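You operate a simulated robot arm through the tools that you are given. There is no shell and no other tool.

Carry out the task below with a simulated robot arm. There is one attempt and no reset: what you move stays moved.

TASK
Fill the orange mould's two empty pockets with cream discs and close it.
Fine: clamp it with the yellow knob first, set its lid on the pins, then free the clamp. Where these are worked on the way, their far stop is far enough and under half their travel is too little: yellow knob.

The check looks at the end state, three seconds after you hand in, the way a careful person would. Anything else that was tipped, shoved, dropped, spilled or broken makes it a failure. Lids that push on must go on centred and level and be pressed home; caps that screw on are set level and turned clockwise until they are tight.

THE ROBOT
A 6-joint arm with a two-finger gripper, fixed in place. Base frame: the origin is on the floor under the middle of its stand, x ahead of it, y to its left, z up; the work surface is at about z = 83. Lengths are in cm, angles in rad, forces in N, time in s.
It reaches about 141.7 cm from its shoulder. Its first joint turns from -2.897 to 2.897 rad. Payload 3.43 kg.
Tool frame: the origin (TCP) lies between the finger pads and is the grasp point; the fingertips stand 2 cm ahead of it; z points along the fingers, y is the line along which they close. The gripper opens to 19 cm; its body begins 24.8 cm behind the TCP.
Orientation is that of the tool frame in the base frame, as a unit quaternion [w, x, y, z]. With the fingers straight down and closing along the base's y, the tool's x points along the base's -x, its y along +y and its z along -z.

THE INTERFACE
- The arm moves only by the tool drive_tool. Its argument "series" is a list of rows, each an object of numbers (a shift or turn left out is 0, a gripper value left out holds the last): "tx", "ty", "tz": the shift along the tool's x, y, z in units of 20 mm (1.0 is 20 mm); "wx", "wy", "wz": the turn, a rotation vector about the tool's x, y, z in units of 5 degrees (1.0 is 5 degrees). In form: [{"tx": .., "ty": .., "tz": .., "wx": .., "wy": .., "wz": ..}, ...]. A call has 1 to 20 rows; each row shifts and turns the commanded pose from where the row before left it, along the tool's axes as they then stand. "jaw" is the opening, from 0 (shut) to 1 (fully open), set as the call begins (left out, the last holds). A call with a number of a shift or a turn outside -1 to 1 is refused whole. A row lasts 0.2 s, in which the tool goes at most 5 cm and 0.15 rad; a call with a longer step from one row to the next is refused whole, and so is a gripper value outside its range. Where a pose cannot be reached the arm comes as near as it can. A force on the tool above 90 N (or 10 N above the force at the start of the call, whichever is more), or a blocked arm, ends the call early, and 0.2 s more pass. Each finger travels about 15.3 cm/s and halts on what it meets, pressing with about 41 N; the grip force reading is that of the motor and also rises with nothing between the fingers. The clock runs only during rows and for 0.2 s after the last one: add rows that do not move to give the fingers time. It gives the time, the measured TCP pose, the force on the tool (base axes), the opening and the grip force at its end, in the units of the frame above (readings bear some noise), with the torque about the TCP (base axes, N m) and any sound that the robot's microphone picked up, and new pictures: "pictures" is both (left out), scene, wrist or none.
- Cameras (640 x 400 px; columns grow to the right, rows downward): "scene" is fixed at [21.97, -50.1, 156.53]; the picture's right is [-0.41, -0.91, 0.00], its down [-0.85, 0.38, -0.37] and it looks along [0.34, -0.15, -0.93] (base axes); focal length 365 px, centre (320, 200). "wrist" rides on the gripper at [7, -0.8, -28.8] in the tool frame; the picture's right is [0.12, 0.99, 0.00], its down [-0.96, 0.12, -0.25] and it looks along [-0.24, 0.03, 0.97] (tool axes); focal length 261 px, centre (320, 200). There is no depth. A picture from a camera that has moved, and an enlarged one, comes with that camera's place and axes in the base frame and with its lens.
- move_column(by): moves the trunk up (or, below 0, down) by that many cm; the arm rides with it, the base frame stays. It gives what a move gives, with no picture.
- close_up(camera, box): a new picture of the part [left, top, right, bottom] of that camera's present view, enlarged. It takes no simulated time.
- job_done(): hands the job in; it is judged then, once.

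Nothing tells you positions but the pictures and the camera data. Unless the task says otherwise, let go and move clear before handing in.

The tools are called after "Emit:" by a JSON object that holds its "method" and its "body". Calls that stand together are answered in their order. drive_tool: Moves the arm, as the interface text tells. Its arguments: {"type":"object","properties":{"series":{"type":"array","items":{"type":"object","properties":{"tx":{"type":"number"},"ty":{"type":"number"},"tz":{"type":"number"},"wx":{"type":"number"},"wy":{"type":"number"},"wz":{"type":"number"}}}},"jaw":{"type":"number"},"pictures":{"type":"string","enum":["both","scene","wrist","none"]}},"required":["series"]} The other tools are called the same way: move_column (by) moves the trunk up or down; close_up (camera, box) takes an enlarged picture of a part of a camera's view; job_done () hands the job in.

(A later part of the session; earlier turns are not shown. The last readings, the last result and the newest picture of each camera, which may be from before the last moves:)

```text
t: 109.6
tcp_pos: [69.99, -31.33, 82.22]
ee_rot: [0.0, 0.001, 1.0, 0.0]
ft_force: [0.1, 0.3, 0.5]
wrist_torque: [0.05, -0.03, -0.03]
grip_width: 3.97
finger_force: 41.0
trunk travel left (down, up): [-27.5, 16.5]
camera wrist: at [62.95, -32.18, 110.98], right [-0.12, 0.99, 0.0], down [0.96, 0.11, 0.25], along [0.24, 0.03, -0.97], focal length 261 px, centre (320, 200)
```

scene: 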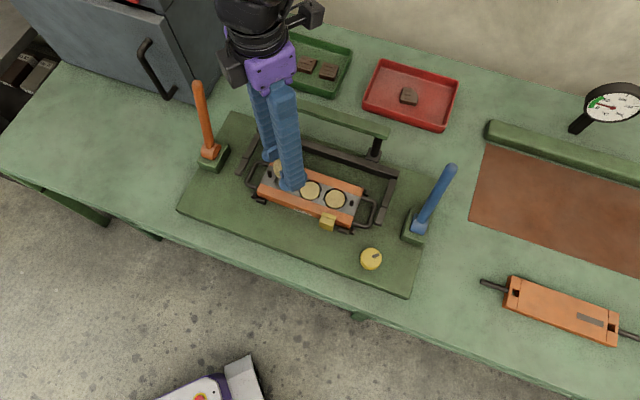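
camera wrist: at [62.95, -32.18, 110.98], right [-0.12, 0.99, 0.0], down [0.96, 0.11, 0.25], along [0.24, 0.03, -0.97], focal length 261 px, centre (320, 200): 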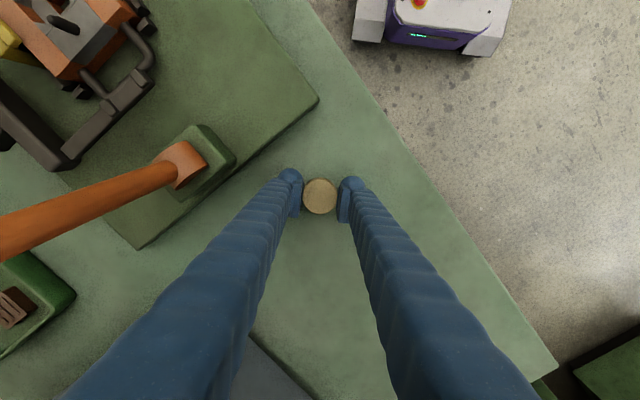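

Emit:
{"method": "drive_tool", "body": {"series": [{}, {}, {"tx": 0.27, "tz": -0.05}, {}, {}], "jaw": 0.29, "pictures": "wrist"}}

Emit:
{"method": "close_up", "body": {"camera": "wrist", "box": [260, 130, 380, 230]}}

Emit:
{"method": "drive_tool", "body": {"series": [{}, {}, {}, {}], "jaw": 0.15, "pictures": "none"}}

Emit:
{"method": "close_up", "body": {"camera": "wrist", "box": [260, 130, 380, 230]}}

```text
t: 110.8
tcp_pos: [69.37, -31.16, 82.25]
ee_rot: [-0.002, 0.001, 1.0, 0.0]
ft_force: [0.7, 0.2, 1.1]
wrist_torque: [0.0, -0.01, 0.02]
grip_width: 5.5
finger_force: 0.0
trunk travel left (down, up): [-27.5, 16.5]
camera wrist: at [62.38, -32.18, 111.07], right [-0.12, 0.99, 0.0], down [0.96, 0.11, 0.25], along [0.24, 0.03, -0.97], focal length 261 px, centre (320, 200)
```

wrist: 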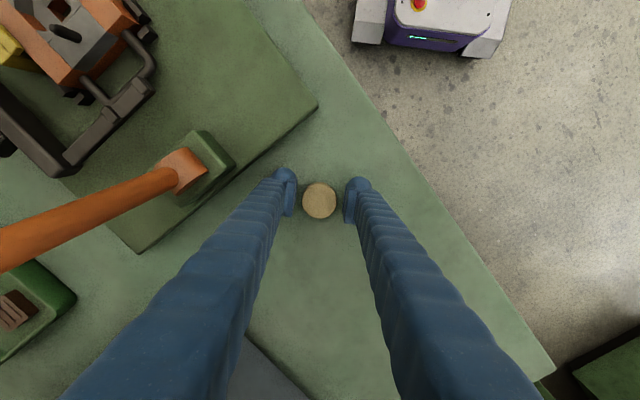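

```text
4.00 times, centred on (320, 180) of wrist
camera zoom: at [62.38, -32.18, 111.07], right [-0.12, 0.99, 0.0], down [0.96, 0.11, 0.25], along [0.24, 0.03, -0.97], focal length 1043 px, centre (320, 280)
```

zoom: 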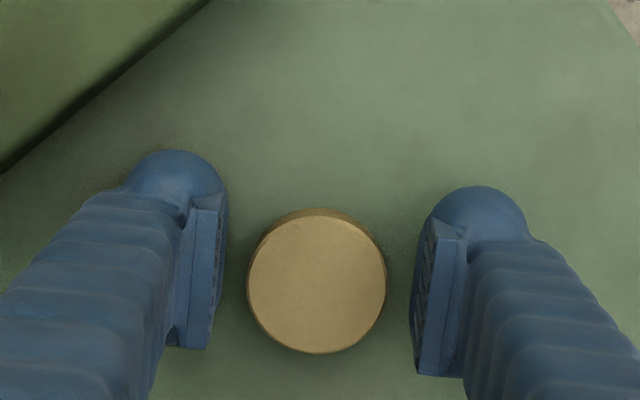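

```text
t: 111.8
tcp_pos: [69.51, -31.29, 82.41]
ee_rot: [-0.001, 0.001, 1.0, 0.0]
ft_force: [0.5, 0.3, 0.1]
wrist_torque: [0.0, 0.01, -0.02]
grip_width: 3.97
finger_force: 41.0
trunk travel left (down, up): [-27.5, 16.5]
```

```text
4.00 times, centred on (320, 180) of wrist
camera zoom: at [62.38, -32.17, 111.07], right [-0.12, 0.99, 0.0], down [0.96, 0.11, 0.25], along [0.24, 0.03, -0.97], focal length 1043 px, centre (320, 280)
```

zoom: 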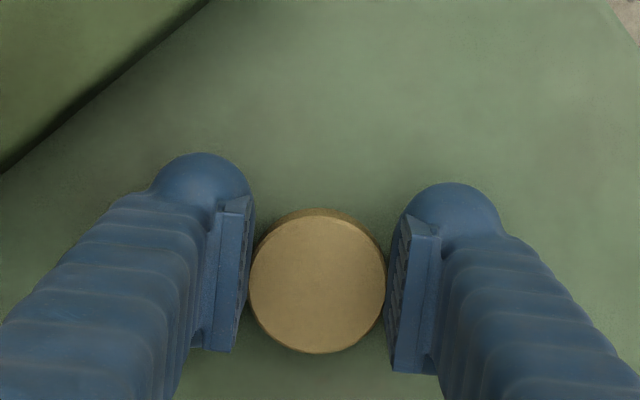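

Emit:
{"method": "drive_tool", "body": {"series": [{"tz": -0.5}, {"tz": -1}, {"tz": -1}, {"tz": -1}, {"tz": -1}, {"tz": -1}, {"tz": -1}, {"tz": -1}, {"tz": -1}, {"tz": -1}, {"tz": -1}, {"tz": -1}, {"tz": -1}, {"tz": -1}, {"tz": -0.2}, {}], "pictures": "none"}}

Emit:
{"method": "drive_tool", "body": {"series": [{"tx": 0.6, "ty": -0.965}, {"tx": 0.6, "ty": -0.965}, {"tx": 0.6, "ty": -0.965}, {"tx": 0.6, "ty": -0.965}, {"tx": 0.6, "ty": -0.965}, {"tx": 0.6, "ty": -0.965}, {"tx": 0.6, "ty": -0.965}, {"tx": 0.6, "ty": -0.965}, {"tx": 0.6, "ty": -0.965}, {"tx": 0.6, "ty": -0.965}, {"tx": 0.6, "ty": -0.965}, {"tx": 0.6, "ty": -0.965}, {"tx": 0.6, "ty": -0.965}, {}], "pictures": "none"}}

Emit:
{"method": "drive_tool", "body": {"series": [{"tz": 1}, {"tz": 1}, {"tz": 1}, {"tz": 1}, {"tz": 1}, {"tz": 1}, {"tz": 1}, {"tz": 1}, {}], "pictures": "both"}}

Emit:
{"method": "close_up", "body": {"camera": "wrist", "box": [230, 100, 390, 230]}}

Emit:
{"method": "close_up", "body": {"camera": "scene", "box": [245, 150, 325, 205]}}

```text
t: 115.2
tcp_pos: [69.52, -31.34, 109.77]
ee_rot: [0.0, 0.0, 1.0, -0.001]
ft_force: [0.6, -0.5, 0.3]
wrist_torque: [0.01, -0.03, 0.01]
grip_width: 3.98
finger_force: 40.5
trunk travel left (down, up): [-27.5, 16.5]
```

```text
t: 118.2
tcp_pos: [53.82, -56.43, 109.65]
ee_rot: [-0.001, 0.001, 1.0, 0.0]
ft_force: [0.2, 1.2, 0.2]
wrist_torque: [0.05, 0.01, 0.0]
grip_width: 4.0
finger_force: 41.4
trunk travel left (down, up): [-27.5, 16.5]
```

```text
t: 120.2
tcp_pos: [53.85, -56.45, 93.73]
ee_rot: [0.0, 0.0, 1.0, 0.001]
ft_force: [0.7, 0.4, 0.3]
wrist_torque: [0.0, -0.03, 0.02]
grip_width: 4.01
finger_force: 40.8
trunk travel left (down, up): [-27.5, 16.5]
camera wrist: at [46.74, -57.26, 122.5], right [-0.12, 0.99, 0.0], down [0.96, 0.11, 0.25], along [0.24, 0.03, -0.97], focal length 261 px, centre (320, 200)
```

scene: 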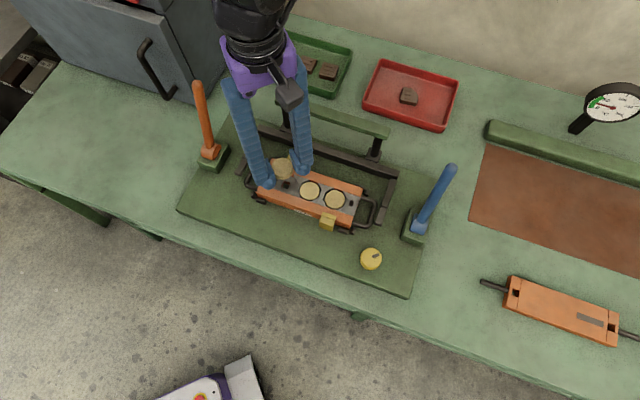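
wrist: 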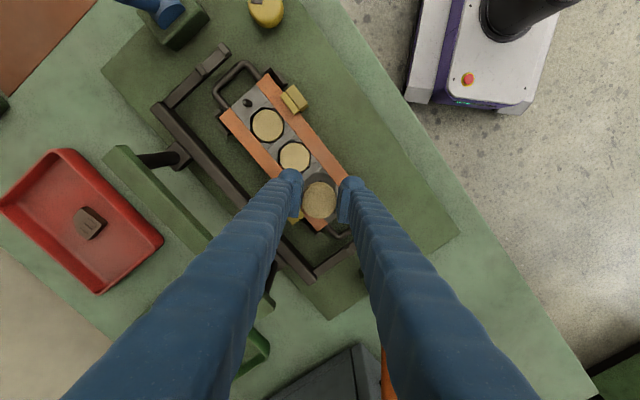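

```text
3.08 times, centred on (310, 165) of wrist
camera zoom: at [46.74, -57.26, 122.5], right [-0.12, 0.99, 0.0], down [0.96, 0.11, 0.25], along [0.24, 0.03, -0.97], focal length 802 px, centre (351, 308)
```

zoom: 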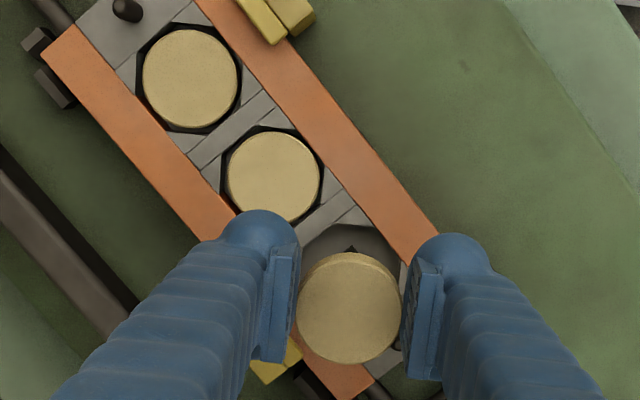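

```text
7.27 times, centred on (285, 178) of scene
camera zoom: at [21.97, -50.1, 156.53], right [-0.41, -0.91, 0.0], down [-0.85, 0.38, -0.37], along [0.34, -0.15, -0.93], focal length 2652 px, centre (574, 364)
```

zoom: 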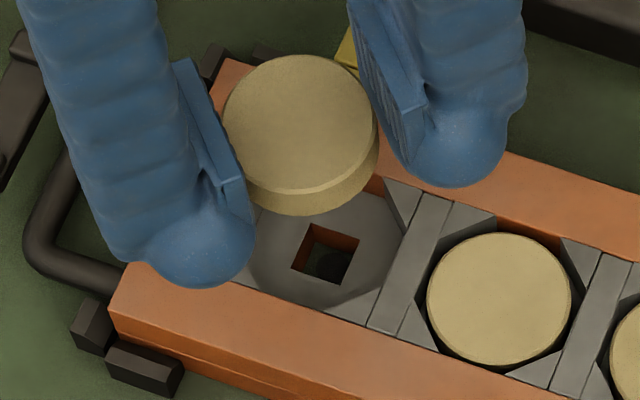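

Emit:
{"method": "drive_tool", "body": {"series": [{"tx": -0.06, "ty": -0.025}, {"tz": 0.7}, {"tz": 0.7}, {"tz": 0.4}, {}], "pictures": "none"}}

Emit:
{"method": "close_up", "body": {"camera": "wrist", "box": [250, 110, 390, 230]}}

Emit:
{"method": "close_up", "body": {"camera": "scene", "box": [250, 155, 310, 205]}}

```text
t: 121.4
tcp_pos: [53.77, -56.37, 90.15]
ee_rot: [0.0, 0.001, 1.0, 0.0]
ft_force: [-0.8, 1.0, -0.6]
wrist_torque: [-0.02, 0.0, 0.0]
grip_width: 4.0
finger_force: 41.6
trunk travel left (down, up): [-27.5, 16.5]
```

```text
3.33 times, centred on (320, 170) of wrist
camera zoom: at [46.85, -57.28, 118.87], right [-0.12, 0.99, 0.0], down [0.96, 0.11, 0.25], along [0.25, 0.03, -0.97], focal length 869 px, centre (320, 300)
```

zoom: 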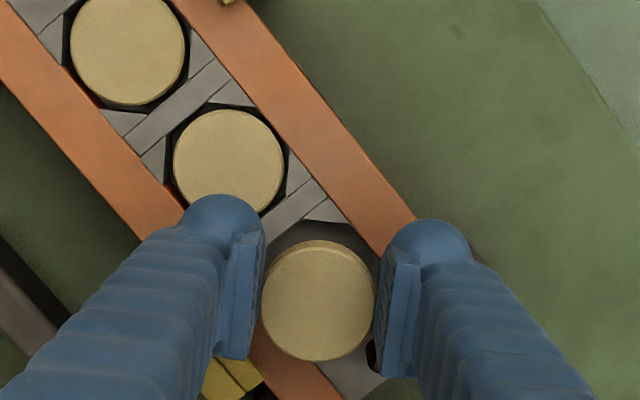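

```text
8.00 times, centred on (280, 180) of scene
camera zoom: at [21.97, -50.1, 156.53], right [-0.41, -0.91, 0.0], down [-0.85, 0.38, -0.37], along [0.34, -0.15, -0.93], focal length 2918 px, centre (640, 360)
```

zoom: 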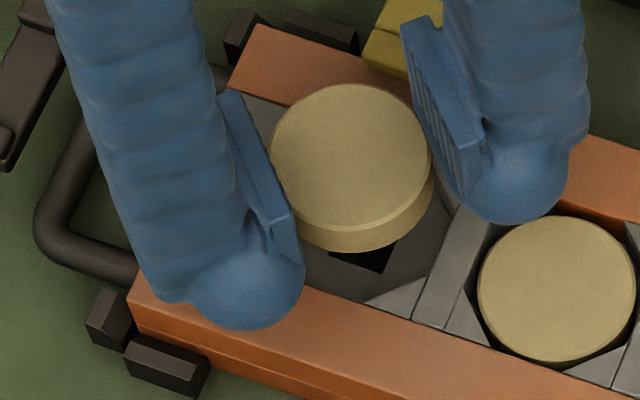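

Emit:
{"method": "drive_tool", "body": {"series": [{"tx": 0.05, "ty": 0.015}, {"tz": 0.3}, {"tz": 0.3}, {}], "pictures": "none"}}

Emit:
{"method": "close_up", "body": {"camera": "wrist", "box": [250, 110, 390, 230]}}

Emit:
{"method": "close_up", "body": {"camera": "scene", "box": [250, 155, 310, 205]}}

```text
t: 122.4
tcp_pos: [53.86, -56.3, 88.89]
ee_rot: [0.001, 0.001, 1.0, -0.001]
ft_force: [-0.2, -0.2, -0.3]
wrist_torque: [0.0, 0.0, 0.0]
grip_width: 4.01
finger_force: 40.9
trunk travel left (down, up): [-27.5, 16.5]
```

```text
3.33 times, centred on (320, 170) of wrist
camera zoom: at [46.78, -57.26, 117.64], right [-0.12, 0.99, 0.0], down [0.96, 0.11, 0.25], along [0.24, 0.03, -0.97], focal length 869 px, centre (320, 300)
```

zoom: 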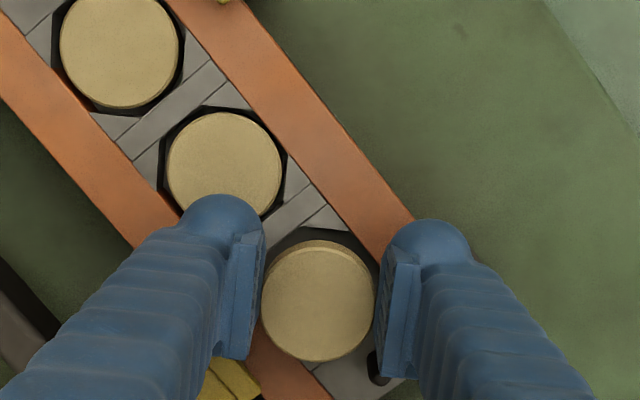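

```text
8.00 times, centred on (280, 180) of scene
camera zoom: at [21.97, -50.1, 156.53], right [-0.41, -0.91, 0.0], down [-0.85, 0.38, -0.37], along [0.34, -0.15, -0.93], focal length 2918 px, centre (640, 360)
```

zoom: 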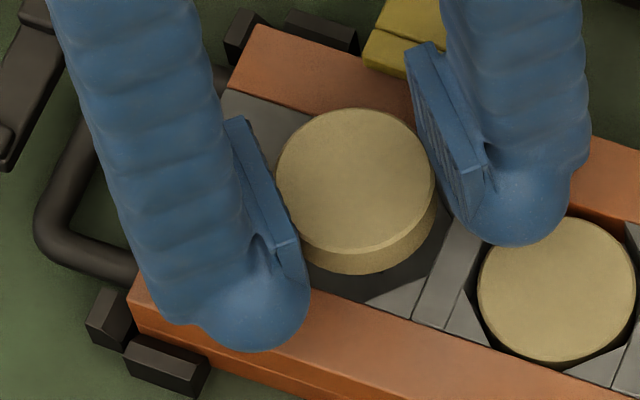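

Emit:
{"method": "drive_tool", "body": {"series": [{"tz": 0.1}, {"tz": 0.1}, {}], "pictures": "none"}}

Emit:
{"method": "drive_tool", "body": {"series": [{"tz": 0.1}, {}], "pictures": "none"}}

Emit:
{"method": "close_up", "body": {"camera": "scene", "box": [250, 155, 310, 205]}}

```text
t: 123.2
tcp_pos: [53.86, -56.28, 88.5]
ee_rot: [0.0, 0.001, 1.0, 0.0]
ft_force: [-0.5, 0.1, 0.2]
wrist_torque: [-0.05, -0.04, 0.02]
grip_width: 4.0
finger_force: 41.7
trunk travel left (down, up): [-27.5, 16.5]
```

```text
t: 123.8
tcp_pos: [53.83, -56.31, 88.28]
ee_rot: [0.0, 0.001, 1.0, 0.0]
ft_force: [0.4, -0.3, -0.9]
wrist_torque: [-0.04, -0.02, 0.04]
grip_width: 3.99
finger_force: 40.8
trunk travel left (down, up): [-27.5, 16.5]
```

```text
8.00 times, centred on (280, 180) of scene
camera zoom: at [21.97, -50.1, 156.53], right [-0.41, -0.91, 0.0], down [-0.85, 0.38, -0.37], along [0.34, -0.15, -0.93], focal length 2918 px, centre (640, 360)
```

zoom: 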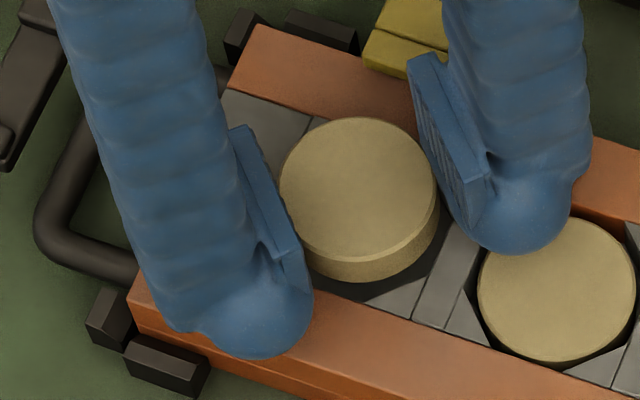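

Emit:
{"method": "drive_tool", "body": {"series": [{"tx": 0.04, "ty": 0.04}, {"tz": 0.08}, {}], "pictures": "none"}}

Emit:
{"method": "drive_tool", "body": {"series": [{"tz": 0.08}, {}], "pictures": "none"}}

Emit:
{"method": "close_up", "body": {"camera": "scene", "box": [250, 155, 310, 205]}}

Emit:
{"method": "close_up", "body": {"camera": "wrist", "box": [270, 140, 370, 230]}}

```text
t: 124.6
tcp_pos: [53.79, -56.35, 88.16]
ee_rot: [0.0, 0.001, 1.0, 0.0]
ft_force: [0.0, -0.7, -0.6]
wrist_torque: [0.06, 0.02, 0.04]
grip_width: 3.99
finger_force: 41.0
trunk travel left (down, up): [-27.5, 16.5]
```

```text
t: 125.2
tcp_pos: [53.73, -56.24, 88.03]
ee_rot: [0.0, 0.001, 1.0, -0.001]
ft_force: [-0.2, 0.3, -0.9]
wrist_torque: [-0.02, 0.01, -0.03]
grip_width: 4.0
finger_force: 41.4
trunk travel left (down, up): [-27.5, 16.5]
```

```text
8.00 times, centred on (280, 180) of scene
camera zoom: at [21.97, -50.1, 156.53], right [-0.41, -0.91, 0.0], down [-0.85, 0.38, -0.37], along [0.34, -0.15, -0.93], focal length 2918 px, centre (640, 360)
```

zoom: 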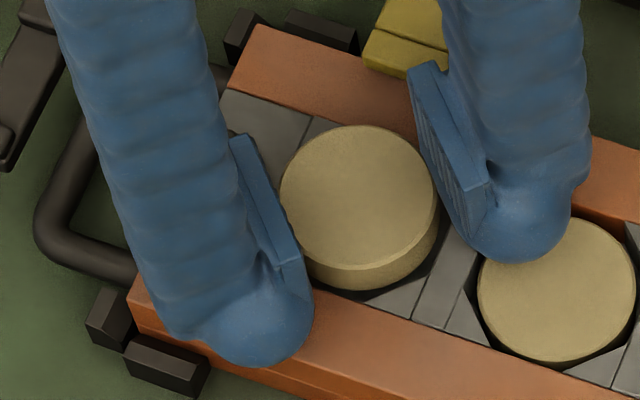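

```text
4.44 times, centred on (320, 185) of wrist
camera zoom: at [46.7, -57.23, 116.78], right [-0.12, 0.99, 0.0], down [0.96, 0.11, 0.25], along [0.24, 0.03, -0.97], focal length 1158 px, centre (320, 267)
```

zoom: 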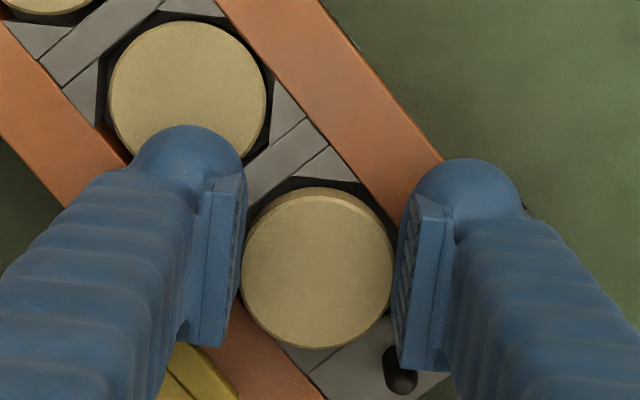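

Emit:
{"method": "drive_tool", "body": {"series": [{}, {}, {}], "jaw": 0.255, "pictures": "wrist"}}

Emit:
{"method": "close_up", "body": {"camera": "scene", "box": [250, 155, 310, 205]}}

Emit:
{"method": "close_up", "body": {"camera": "wrist", "box": [270, 140, 370, 230]}}

```text
t: 126.0
tcp_pos: [53.75, -56.36, 88.13]
ee_rot: [0.0, 0.001, 1.0, 0.0]
ft_force: [0.3, -0.6, 0.0]
wrist_torque: [-0.01, 0.03, -0.02]
grip_width: 4.85
finger_force: 0.0
trunk travel left (down, up): [-27.5, 16.5]
camera wrist: at [46.7, -57.23, 116.79], right [-0.12, 0.99, 0.0], down [0.96, 0.11, 0.25], along [0.24, 0.03, -0.97], focal length 261 px, centre (320, 200)
```

wrist: 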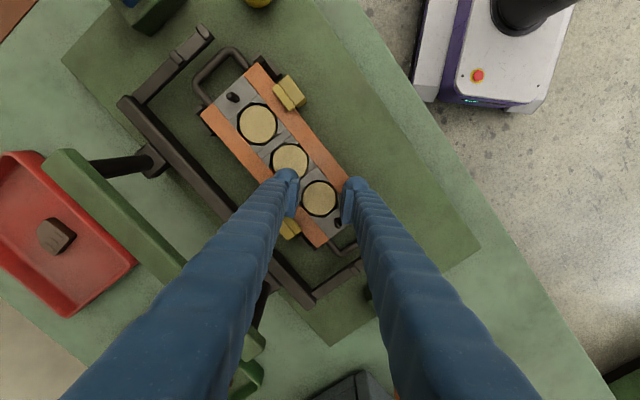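

```text
8.00 times, centred on (280, 180) of scene
camera zoom: at [21.97, -50.1, 156.53], right [-0.41, -0.91, 0.0], down [-0.85, 0.38, -0.37], along [0.34, -0.15, -0.93], focal length 2918 px, centre (640, 360)
```

zoom: 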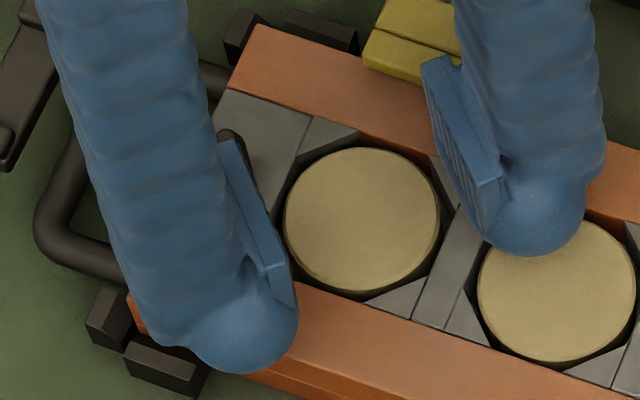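

```text
4.44 times, centred on (320, 185) of wrist
camera zoom: at [46.7, -57.23, 116.79], right [-0.12, 0.99, 0.0], down [0.96, 0.11, 0.25], along [0.24, 0.03, -0.97], focal length 1158 px, centre (320, 267)
```

zoom: 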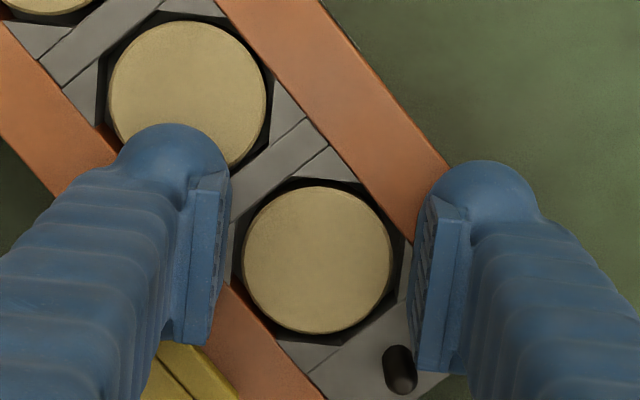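

All three pockets are filled. I'll rise straight up, then turn to match the lid's angle and fly over to it near (8, -96).

Emit:
{"method": "drive_tool", "body": {"series": [{"tz": -0.3}, {"tz": -0.7}, {"tz": -1}, {"tz": -1}, {"tz": -1}, {"tz": -1}, {"tz": -1}, {"tz": -1}, {"tz": -1}, {"tz": -1}, {"tz": -1}, {"tz": -1}, {"tz": -1}, {}], "pictures": "scene"}}

Emit:
{"method": "drive_tool", "body": {"series": [{"wz": -1}, {"wz": -1}, {"wz": -1}, {"wz": -1}, {"wz": -1}, {"wz": -1}, {"wz": -1}, {"wz": -1}, {"wz": -0.9}, {}], "jaw": 0.6, "pictures": "wrist"}}

Emit:
{"method": "close_up", "body": {"camera": "wrist", "box": [260, 70, 380, 220]}}

Emit:
{"method": "close_up", "body": {"camera": "scene", "box": [240, 140, 400, 240]}}

```text
t: 129.0
tcp_pos: [53.66, -56.26, 112.05]
ee_rot: [0.0, 0.001, 1.0, 0.001]
ft_force: [0.1, 0.9, 0.5]
wrist_torque: [-0.02, -0.01, -0.03]
grip_width: 4.84
finger_force: 0.0
trunk travel left (down, up): [-27.5, 16.5]
```

scene: 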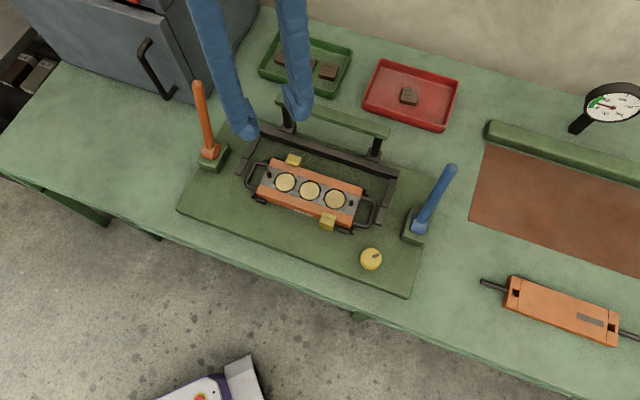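

```text
t: 131.2
tcp_pos: [53.77, -56.31, 112.01]
ee_rot: [0.0, -0.379, 0.925, -0.001]
ft_force: [0.3, 0.1, 0.2]
wrist_torque: [-0.01, -0.01, -0.01]
grip_width: 11.42
finger_force: 0.0
trunk travel left (down, up): [-27.5, 16.5]
camera wrist: at [49.3, -61.91, 140.76], right [-0.78, 0.62, 0.0], down [0.61, 0.76, 0.25], along [0.15, 0.19, -0.97], focal length 261 px, centre (320, 200)
```

wrist: 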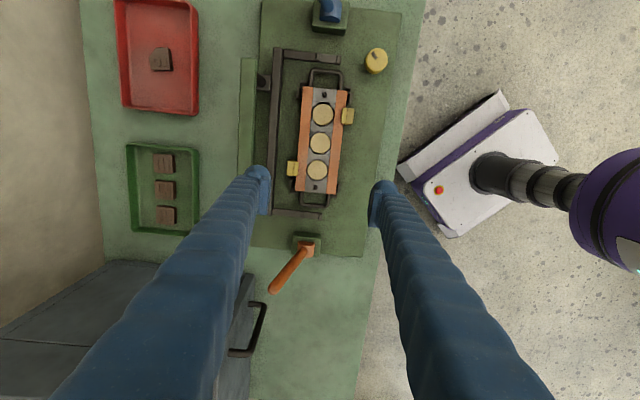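

```text
2.67 times, centred on (320, 145) of wrist
camera zoom: at [49.3, -61.91, 140.76], right [-0.78, 0.62, 0.0], down [0.61, 0.76, 0.25], along [0.15, 0.19, -0.97], focal length 695 px, centre (320, 347)
```

zoom: 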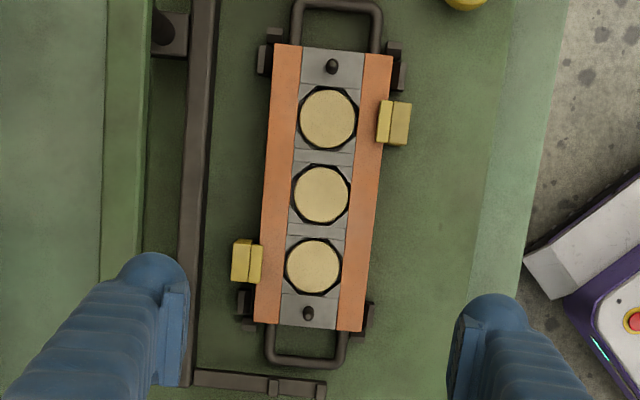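

```text
4.00 times, centred on (320, 190) of scene
camera zoom: at [21.97, -50.1, 156.53], right [-0.41, -0.91, 0.0], down [-0.85, 0.38, -0.37], along [0.34, -0.15, -0.93], focal length 1459 px, centre (320, 240)
```

zoom: 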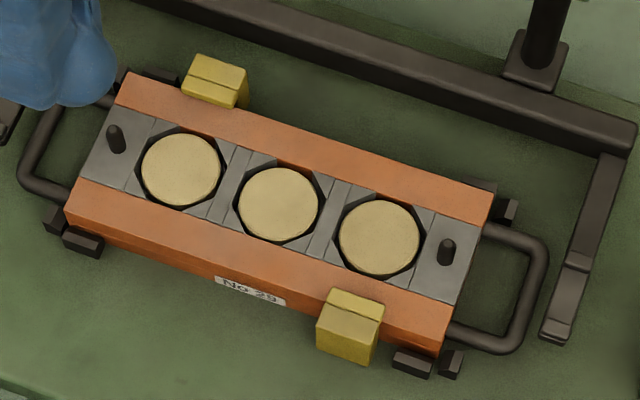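

All three discs sit properly. Now to the lid.

Emit:
{"method": "drive_tool", "body": {"series": [{"tx": 0.973, "ty": 0.0594}, {"tx": 0.973, "ty": 0.0594}, {"tx": 0.973, "ty": 0.0594}, {"tx": 0.973, "ty": 0.0594}, {"tx": 0.973, "ty": 0.0594}, {"tx": 0.973, "ty": 0.0594}, {"tx": 0.973, "ty": 0.0594}, {"tx": 0.973, "ty": 0.0594}, {"tx": 0.973, "ty": 0.0594}, {"tx": 0.973, "ty": 0.0594}, {"tx": 0.973, "ty": 0.0594}, {"tx": 0.973, "ty": 0.0594}, {"tx": 0.973, "ty": 0.0594}, {"tx": 0.973, "ty": 0.0594}, {"tx": 0.973, "ty": 0.0594}, {"tx": 0.973, "ty": 0.0594}, {"tx": 0.973, "ty": 0.0594}, {"tx": 0.973, "ty": 0.0594}, {"tx": 0.973, "ty": 0.0594}, {"tx": 0.973, "ty": 0.0594}], "jaw": 0.6, "pictures": "none"}}

Emit:
{"method": "drive_tool", "body": {"series": [{"tx": 0.973, "ty": 0.0594}, {"tx": 0.973, "ty": 0.0594}, {"tx": 0.973, "ty": 0.0594}, {"tx": 0.973, "ty": 0.0594}, {"tx": 0.973, "ty": 0.0594}, {"tx": 0.973, "ty": 0.0594}, {"tx": 0.973, "ty": 0.0594}, {"tx": 0.973, "ty": 0.0594}, {"tx": 0.973, "ty": 0.0594}, {"tx": 0.973, "ty": 0.0594}, {"tx": 0.973, "ty": 0.0594}, {}], "jaw": 0.8, "pictures": "both"}}

Emit:
{"method": "close_up", "body": {"camera": "wrist", "box": [220, 60, 420, 290]}}

```text
t: 135.4
tcp_pos: [24.28, -81.88, 112.03]
ee_rot: [-0.001, -0.378, 0.926, 0.0]
ft_force: [0.3, -0.7, -0.4]
wrist_torque: [0.03, 0.02, -0.02]
grip_width: 11.42
finger_force: 0.1
trunk travel left (down, up): [-27.5, 16.5]
```

```text
t: 138.0
tcp_pos: [7.84, -96.18, 111.96]
ee_rot: [0.001, -0.377, 0.926, 0.0]
ft_force: [-0.1, 0.7, 0.3]
wrist_torque: [0.04, 0.0, 0.01]
grip_width: 15.19
finger_force: 0.0
trunk travel left (down, up): [-27.5, 16.5]
camera wrist: at [3.41, -101.69, 140.78], right [-0.78, 0.63, 0.0], down [0.61, 0.76, 0.25], along [0.15, 0.19, -0.97], focal length 261 px, centre (320, 200)
```

scene: 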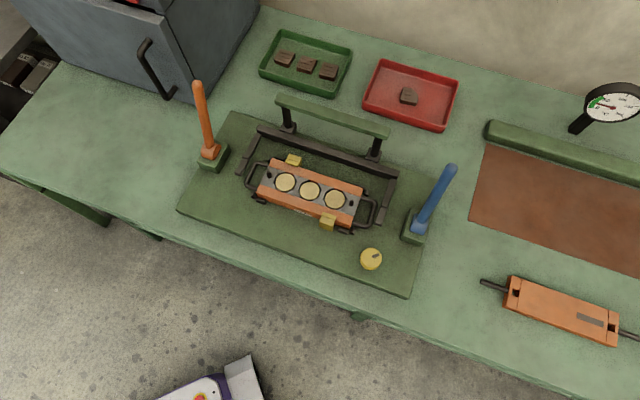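
wrist: 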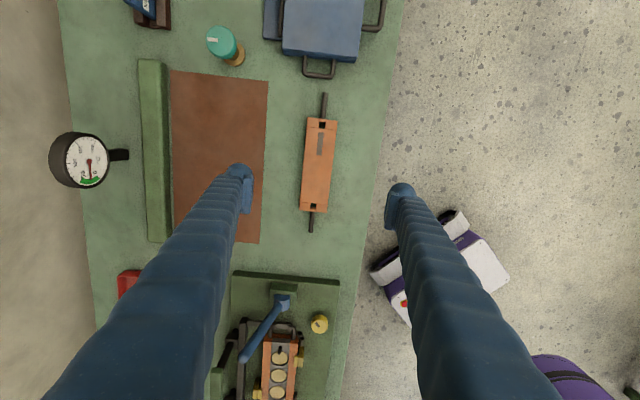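

```text
1.74 times, centred on (320, 175) of wrist
camera zoom: at [3.41, -101.69, 140.78], right [-0.78, 0.63, 0.0], down [0.61, 0.76, 0.25], along [0.15, 0.19, -0.97], focal length 453 px, centre (320, 244)
```

zoom: 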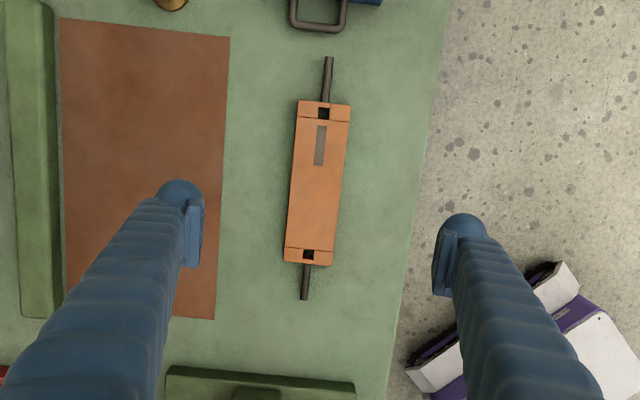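

Emit:
{"method": "close_up", "body": {"camera": "wrist", "box": [285, 85, 365, 135]}}

Emit:
{"method": "close_up", "body": {"camera": "wrist", "box": [275, 185, 355, 240]}}

Emit:
{"method": "close_up", "body": {"camera": "scene", "box": [480, 265, 560, 320]}}

Emit:
{"method": "close_up", "body": {"camera": "scene", "box": [560, 300, 640, 355]}}

```text
8.00 times, centred on (325, 110) of wrist
camera zoom: at [3.41, -101.69, 140.78], right [-0.78, 0.63, 0.0], down [0.61, 0.76, 0.25], along [0.15, 0.19, -0.97], focal length 2085 px, centre (280, 920)
```

zoom: 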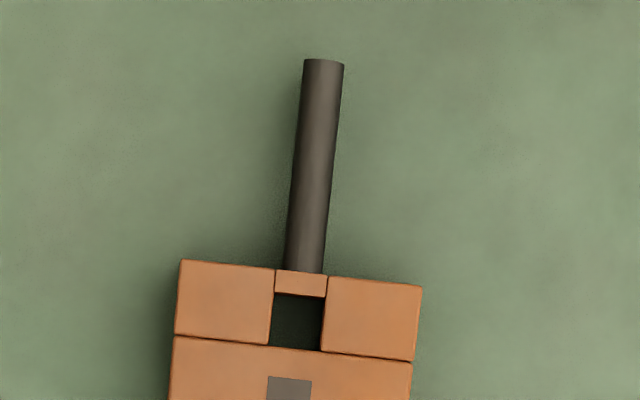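

```text
7.27 times, centred on (315, 212) of wrist
camera zoom: at [3.41, -101.69, 140.78], right [-0.78, 0.63, 0.0], down [0.61, 0.76, 0.25], along [0.15, 0.19, -0.97], focal length 1896 px, centre (356, 109)
```

zoom: 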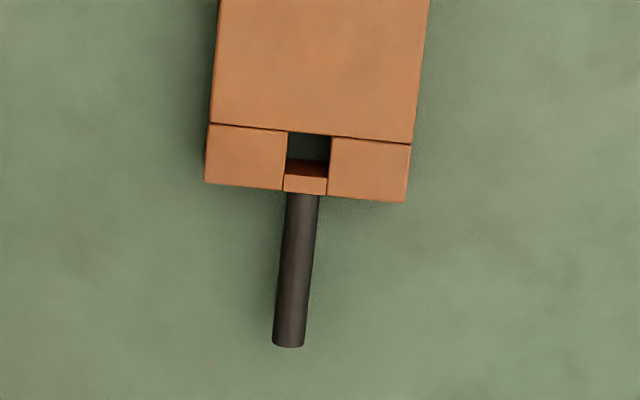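

```text
7.27 times, centred on (520, 292) of scene
camera zoom: at [21.97, -50.1, 156.53], right [-0.41, -0.91, 0.0], down [-0.85, 0.38, -0.37], along [0.34, -0.15, -0.93], focal length 2652 px, centre (-1134, -473)
```

zoom: 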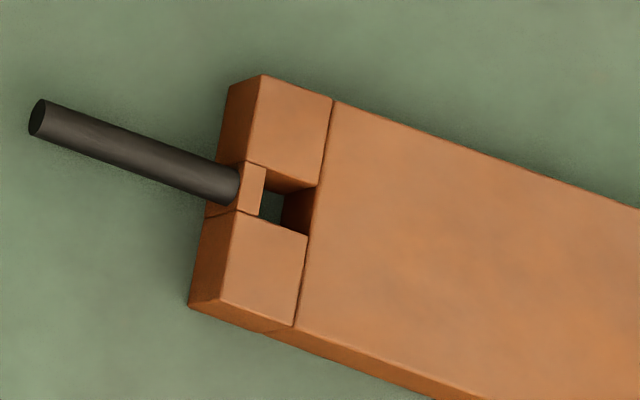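

```text
7.27 times, centred on (600, 328) of scene
camera zoom: at [21.97, -50.1, 156.53], right [-0.41, -0.91, 0.0], down [-0.85, 0.38, -0.37], along [0.34, -0.15, -0.93], focal length 2652 px, centre (-1716, -727)
```

zoom: 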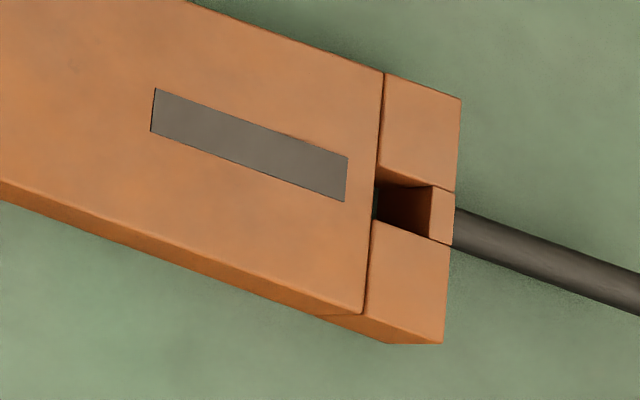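

I can see the lid well: through-holes at both ends, centre near (8.4, -96.3), axis about 44.9° and hole spacing matching the pins. I'll align and descend over its centre.

Emit:
{"method": "drive_tool", "body": {"series": [{"tx": -0.155, "ty": -0.25, "wz": -0.1}, {"tz": 1}, {"tz": 1}, {"tz": 1}, {"tz": 1}, {"tz": 1}, {"tz": 1}, {"tz": 1}, {"tz": 1}, {"tz": 1}, {"tz": 1}, {"tz": 1}, {}], "jaw": 0.52, "pictures": "both"}}

Emit:
{"method": "close_up", "body": {"camera": "wrist", "box": [230, 80, 410, 300]}}

```text
t: 140.8
tcp_pos: [8.46, -96.02, 89.98]
ee_rot: [0.0, -0.382, 0.924, 0.001]
ft_force: [-0.1, 0.2, 0.1]
wrist_torque: [-0.01, 0.0, -0.02]
grip_width: 9.86
finger_force: 0.1
trunk travel left (down, up): [-27.5, 16.5]
camera wrist: at [4.06, -101.69, 118.72], right [-0.79, 0.62, 0.0], down [0.6, 0.76, 0.25], along [0.15, 0.19, -0.97], focal length 261 px, centre (320, 200)
```

scene: 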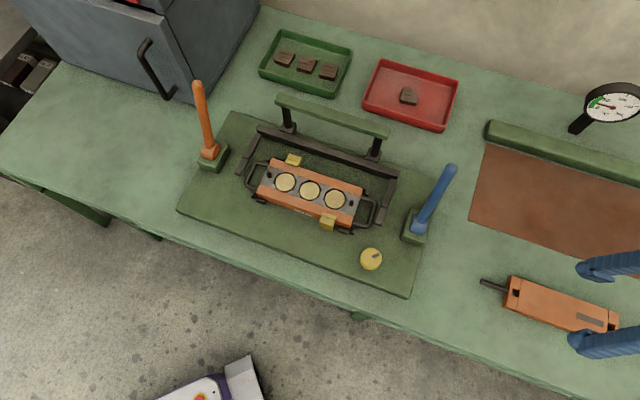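
wrist: 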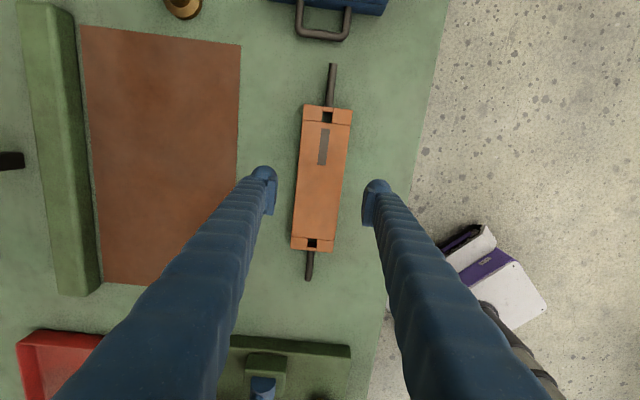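

```text
1.82 times, centred on (320, 190) of wrist
camera zoom: at [4.06, -101.69, 118.72], right [-0.79, 0.62, 0.0], down [0.6, 0.76, 0.25], along [0.15, 0.19, -0.97], focal length 474 px, centre (320, 218)
```

zoom: 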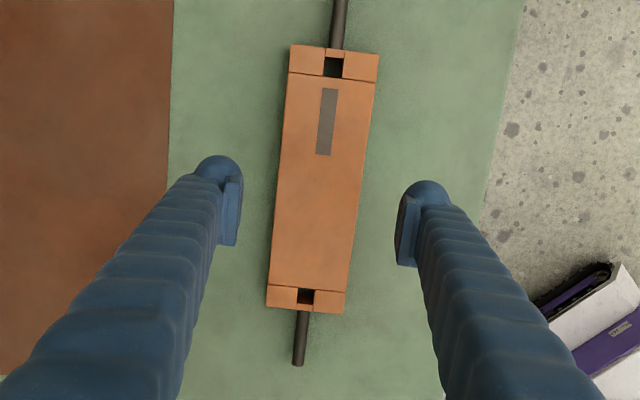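

Emit:
{"method": "drive_tool", "body": {"series": [{"tx": 0.06, "ty": -0.06}, {"tz": 1}, {"tz": 1}, {"tz": 0.8}, {"tz": 0.5}, {"tz": 0.4}, {}], "jaw": 0.45, "pictures": "wrist"}}

Emit:
{"method": "close_up", "body": {"camera": "wrist", "box": [250, 130, 390, 250]}}

```text
t: 142.4
tcp_pos: [8.47, -96.3, 82.5]
ee_rot: [0.0, -0.382, 0.924, 0.0]
ft_force: [-0.2, 0.4, 0.6]
wrist_torque: [0.0, -0.01, 0.03]
grip_width: 8.54
finger_force: 0.0
trunk travel left (down, up): [-27.5, 16.5]
camera wrist: at [4.07, -101.9, 111.28], right [-0.79, 0.62, 0.0], down [0.6, 0.76, 0.25], along [0.15, 0.19, -0.97], focal length 261 px, centre (320, 200)
```

wrist: 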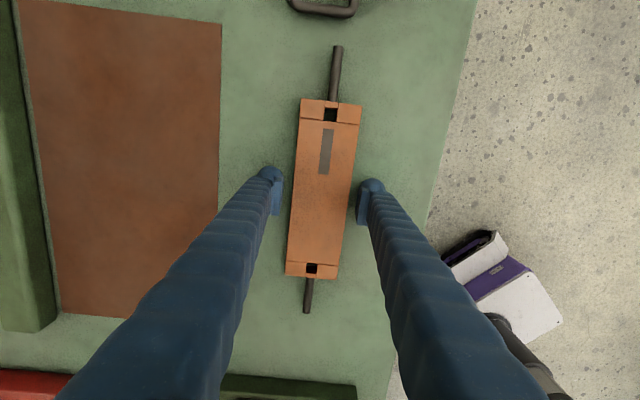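

```text
3.33 times, centred on (320, 190) of wrist
camera zoom: at [4.07, -101.9, 111.28], right [-0.79, 0.62, 0.0], down [0.6, 0.76, 0.25], along [0.15, 0.19, -0.97], focal length 869 px, centre (320, 233)
```

zoom: 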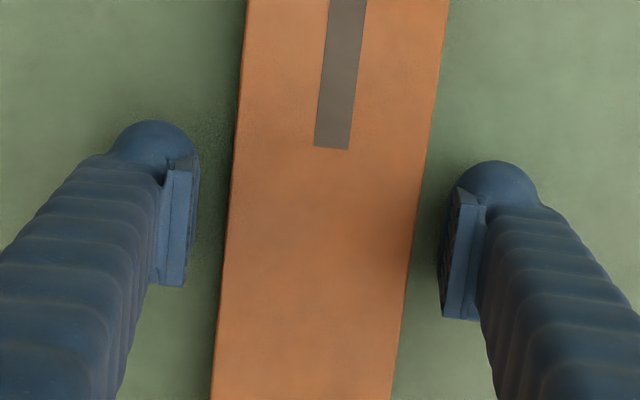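

Emit:
{"method": "drive_tool", "body": {"series": [{"tz": 0.1}, {"tz": 0.08}, {}], "pictures": "none"}}

Emit:
{"method": "drive_tool", "body": {"series": [{}, {}, {}, {}], "jaw": 0.25, "pictures": "wrist"}}

Emit:
{"method": "close_up", "body": {"camera": "wrist", "box": [250, 130, 390, 250]}}

```text
t: 143.2
tcp_pos: [8.53, -96.26, 82.28]
ee_rot: [0.0, -0.382, 0.924, 0.0]
ft_force: [-0.3, 0.0, 0.3]
wrist_torque: [0.0, -0.04, -0.01]
grip_width: 8.56
finger_force: 0.1
trunk travel left (down, up): [-27.5, 16.5]
```

```text
t: 144.2
tcp_pos: [8.48, -96.31, 82.28]
ee_rot: [-0.001, -0.382, 0.924, -0.001]
ft_force: [-1.9, 2.8, -0.9]
wrist_torque: [0.07, 0.0, 0.05]
grip_width: 6.51
finger_force: 40.8
trunk travel left (down, up): [-27.5, 16.5]
camera wrist: at [4.06, -101.87, 110.99], right [-0.79, 0.62, 0.0], down [0.6, 0.76, 0.25], along [0.15, 0.19, -0.97], focal length 261 px, centre (320, 200)
```

wrist: 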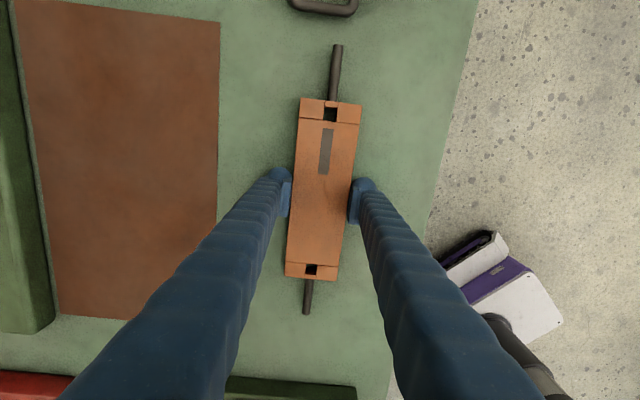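

```text
3.33 times, centred on (320, 190) of wrist
camera zoom: at [4.06, -101.87, 110.99], right [-0.79, 0.62, 0.0], down [0.6, 0.76, 0.25], along [0.15, 0.19, -0.97], focal length 869 px, centre (320, 233)
```

zoom: 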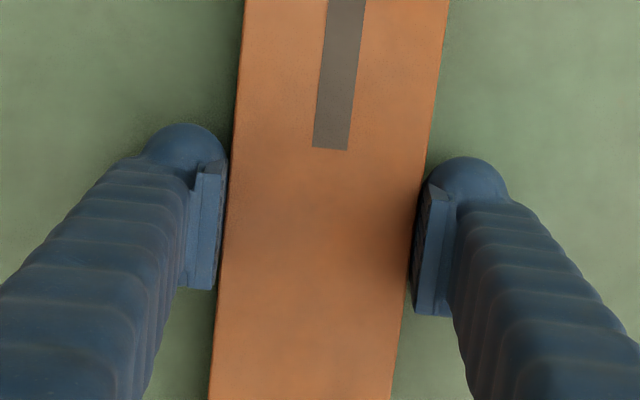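

Gripped at 6.51 cm. I'll lift a little and check that it hangs level.

Emit:
{"method": "drive_tool", "body": {"series": [{"tz": -0.25}, {"tz": -0.5}, {"tz": -0.75}, {}, {}], "pictures": "both"}}

Emit:
{"method": "close_up", "body": {"camera": "wrist", "box": [220, 60, 420, 290]}}

Emit:
{"method": "close_up", "body": {"camera": "scene", "box": [470, 250, 640, 360]}}

```text
t: 145.4
tcp_pos: [8.46, -96.28, 85.18]
ee_rot: [-0.001, -0.382, 0.924, 0.001]
ft_force: [-0.6, -1.0, -7.7]
wrist_torque: [-0.01, 0.01, -0.01]
grip_width: 6.5
finger_force: 41.4
trunk travel left (down, up): [-27.5, 16.5]
camera wrist: at [4.05, -101.98, 113.96], right [-0.79, 0.62, 0.0], down [0.6, 0.76, 0.25], along [0.15, 0.2, -0.97], focal length 261 px, centre (320, 200)
```

scene: 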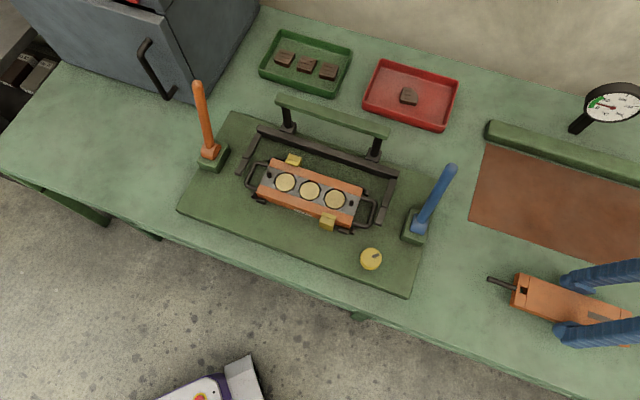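
wrist: 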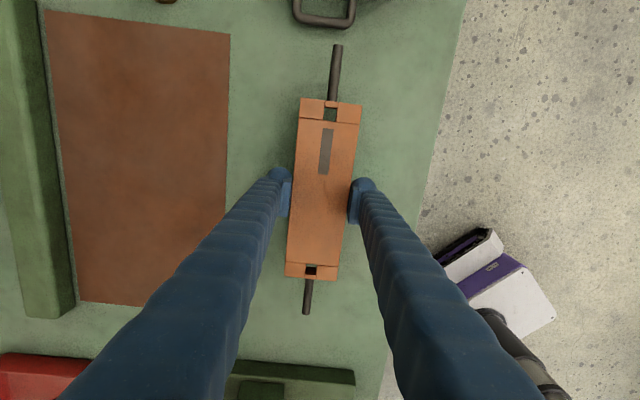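

```text
1.74 times, centred on (320, 175) of wrist
camera zoom: at [4.05, -101.98, 113.96], right [-0.79, 0.62, 0.0], down [0.6, 0.76, 0.25], along [0.15, 0.2, -0.97], focal length 453 px, centre (320, 244)
```

zoom: 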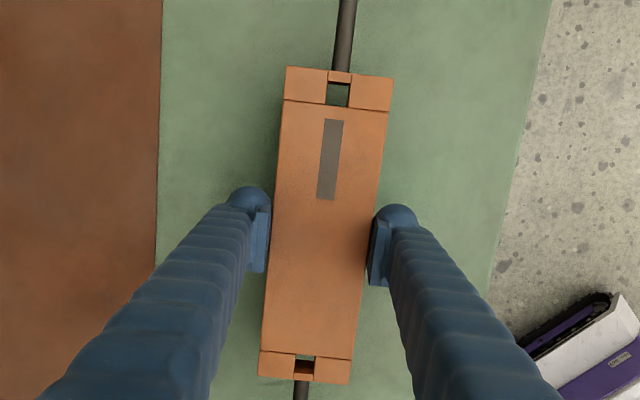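

```text
3.64 times, centred on (555, 305) of scene
camera zoom: at [21.97, -50.1, 156.53], right [-0.41, -0.91, 0.0], down [-0.85, 0.38, -0.37], along [0.34, -0.15, -0.93], focal length 1326 px, centre (-534, -182)
```

zoom: 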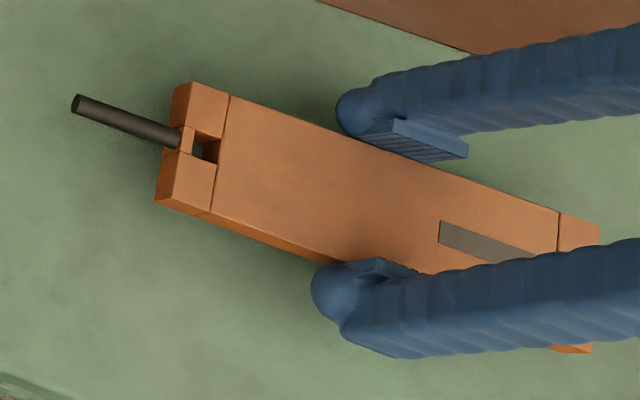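

The lid hangs level (about 0.8 kg, balanced). I'll raise it well above the levers, trim the yaw by about 0.85° to match the pins, and carry it over the mould.

Emit:
{"method": "drive_tool", "body": {"series": [{"tz": -1}, {"tz": -1}, {"tz": -1}, {"tz": -1}, {"tz": -1}, {"tz": -1}, {"tz": -1}, {"tz": -1}, {"tz": -1}, {"tz": -1}, {"tz": -1}, {"tz": -1}, {"tz": -1}, {"tz": -0.4}, {"wz": -0.17}, {}], "pictures": "none"}}

Emit:
{"method": "drive_tool", "body": {"series": [{"tx": -0.5, "ty": -0.0454}, {"tx": -0.984, "ty": -0.0907}, {"tx": -0.984, "ty": -0.0907}, {"tx": -0.984, "ty": -0.0907}, {"tx": -0.984, "ty": -0.0907}, {"tx": -0.984, "ty": -0.0907}, {"tx": -0.984, "ty": -0.0907}, {"tx": -0.984, "ty": -0.0907}, {"tx": -0.984, "ty": -0.0907}, {"tx": -0.984, "ty": -0.0907}, {"tx": -0.984, "ty": -0.0907}, {"tx": -0.984, "ty": -0.0907}, {"tx": -0.984, "ty": -0.0907}, {"tx": -0.984, "ty": -0.0907}, {"tx": -0.984, "ty": -0.0907}, {"tx": -0.984, "ty": -0.0907}, {"tx": -0.984, "ty": -0.0907}, {"tx": -0.984, "ty": -0.0907}, {"tx": -0.984, "ty": -0.0907}, {"tx": -0.984, "ty": -0.0907}], "pictures": "none"}}

Emit:
{"method": "drive_tool", "body": {"series": [{"tx": -0.984, "ty": -0.0907}, {"tx": -0.984, "ty": -0.0907}, {"tx": -0.984, "ty": -0.0907}, {"tx": -0.984, "ty": -0.0907}, {"tx": -0.984, "ty": -0.0907}, {"tx": -0.984, "ty": -0.0907}, {"tx": -0.984, "ty": -0.0907}, {"tx": -0.984, "ty": -0.0907}, {"tx": -0.484, "ty": -0.0453}, {}, {}], "pictures": "both"}}

Emit:
{"method": "close_up", "body": {"camera": "wrist", "box": [220, 60, 420, 290]}}

```text
t: 148.8
tcp_pos: [8.46, -96.38, 111.99]
ee_rot: [0.001, -0.39, 0.921, 0.0]
ft_force: [-0.5, -0.6, -7.9]
wrist_torque: [0.01, 0.01, 0.0]
grip_width: 6.51
finger_force: 40.7
trunk travel left (down, up): [-27.5, 16.5]
```

```text
t: 153.0
tcp_pos: [37.94, -71.06, 112.07]
ee_rot: [0.0, -0.389, 0.921, 0.001]
ft_force: [-0.5, -0.5, -7.5]
wrist_torque: [0.01, 0.0, -0.01]
grip_width: 6.5
finger_force: 41.3
trunk travel left (down, up): [-27.5, 16.5]
```

```text
t: 155.4
tcp_pos: [50.57, -60.27, 112.15]
ee_rot: [0.0, -0.388, 0.921, 0.001]
ft_force: [-0.2, -0.7, -8.1]
wrist_torque: [-0.01, 0.02, -0.04]
grip_width: 6.52
finger_force: 41.3
trunk travel left (down, up): [-27.5, 16.5]
camera wrist: at [46.37, -65.98, 140.84], right [-0.79, 0.61, 0.0], down [0.59, 0.77, 0.25], along [0.15, 0.2, -0.97], focal length 261 px, centre (320, 200)
```

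scene: 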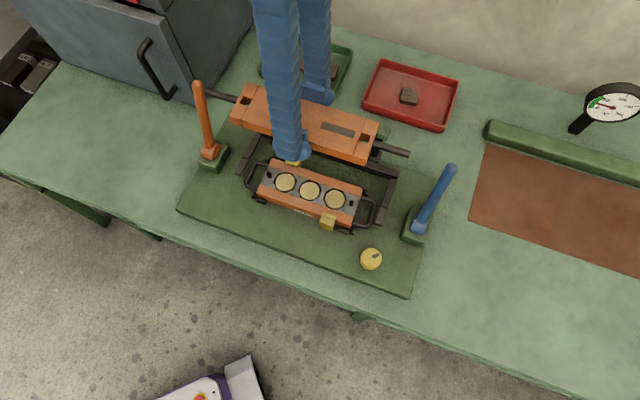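
wrist: 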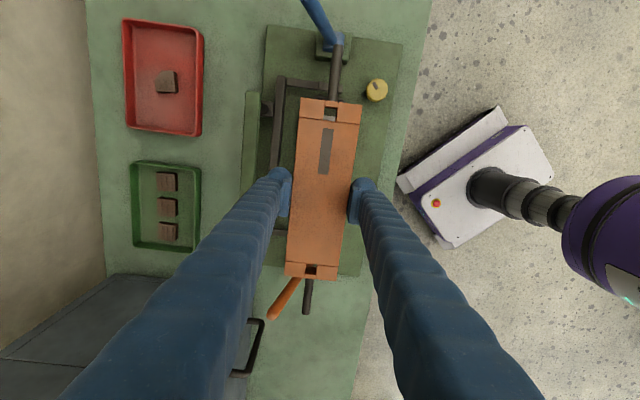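

```text
1.74 times, centred on (320, 175) of wrist
camera zoom: at [46.37, -65.98, 140.84], right [-0.79, 0.61, 0.0], down [0.59, 0.77, 0.25], along [0.15, 0.2, -0.97], focal length 453 px, centre (320, 244)
```

zoom: 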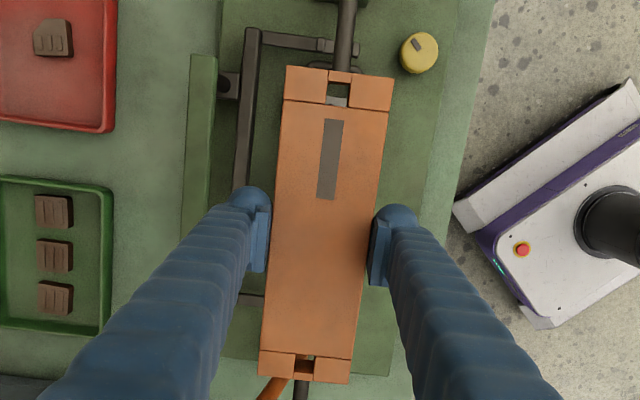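

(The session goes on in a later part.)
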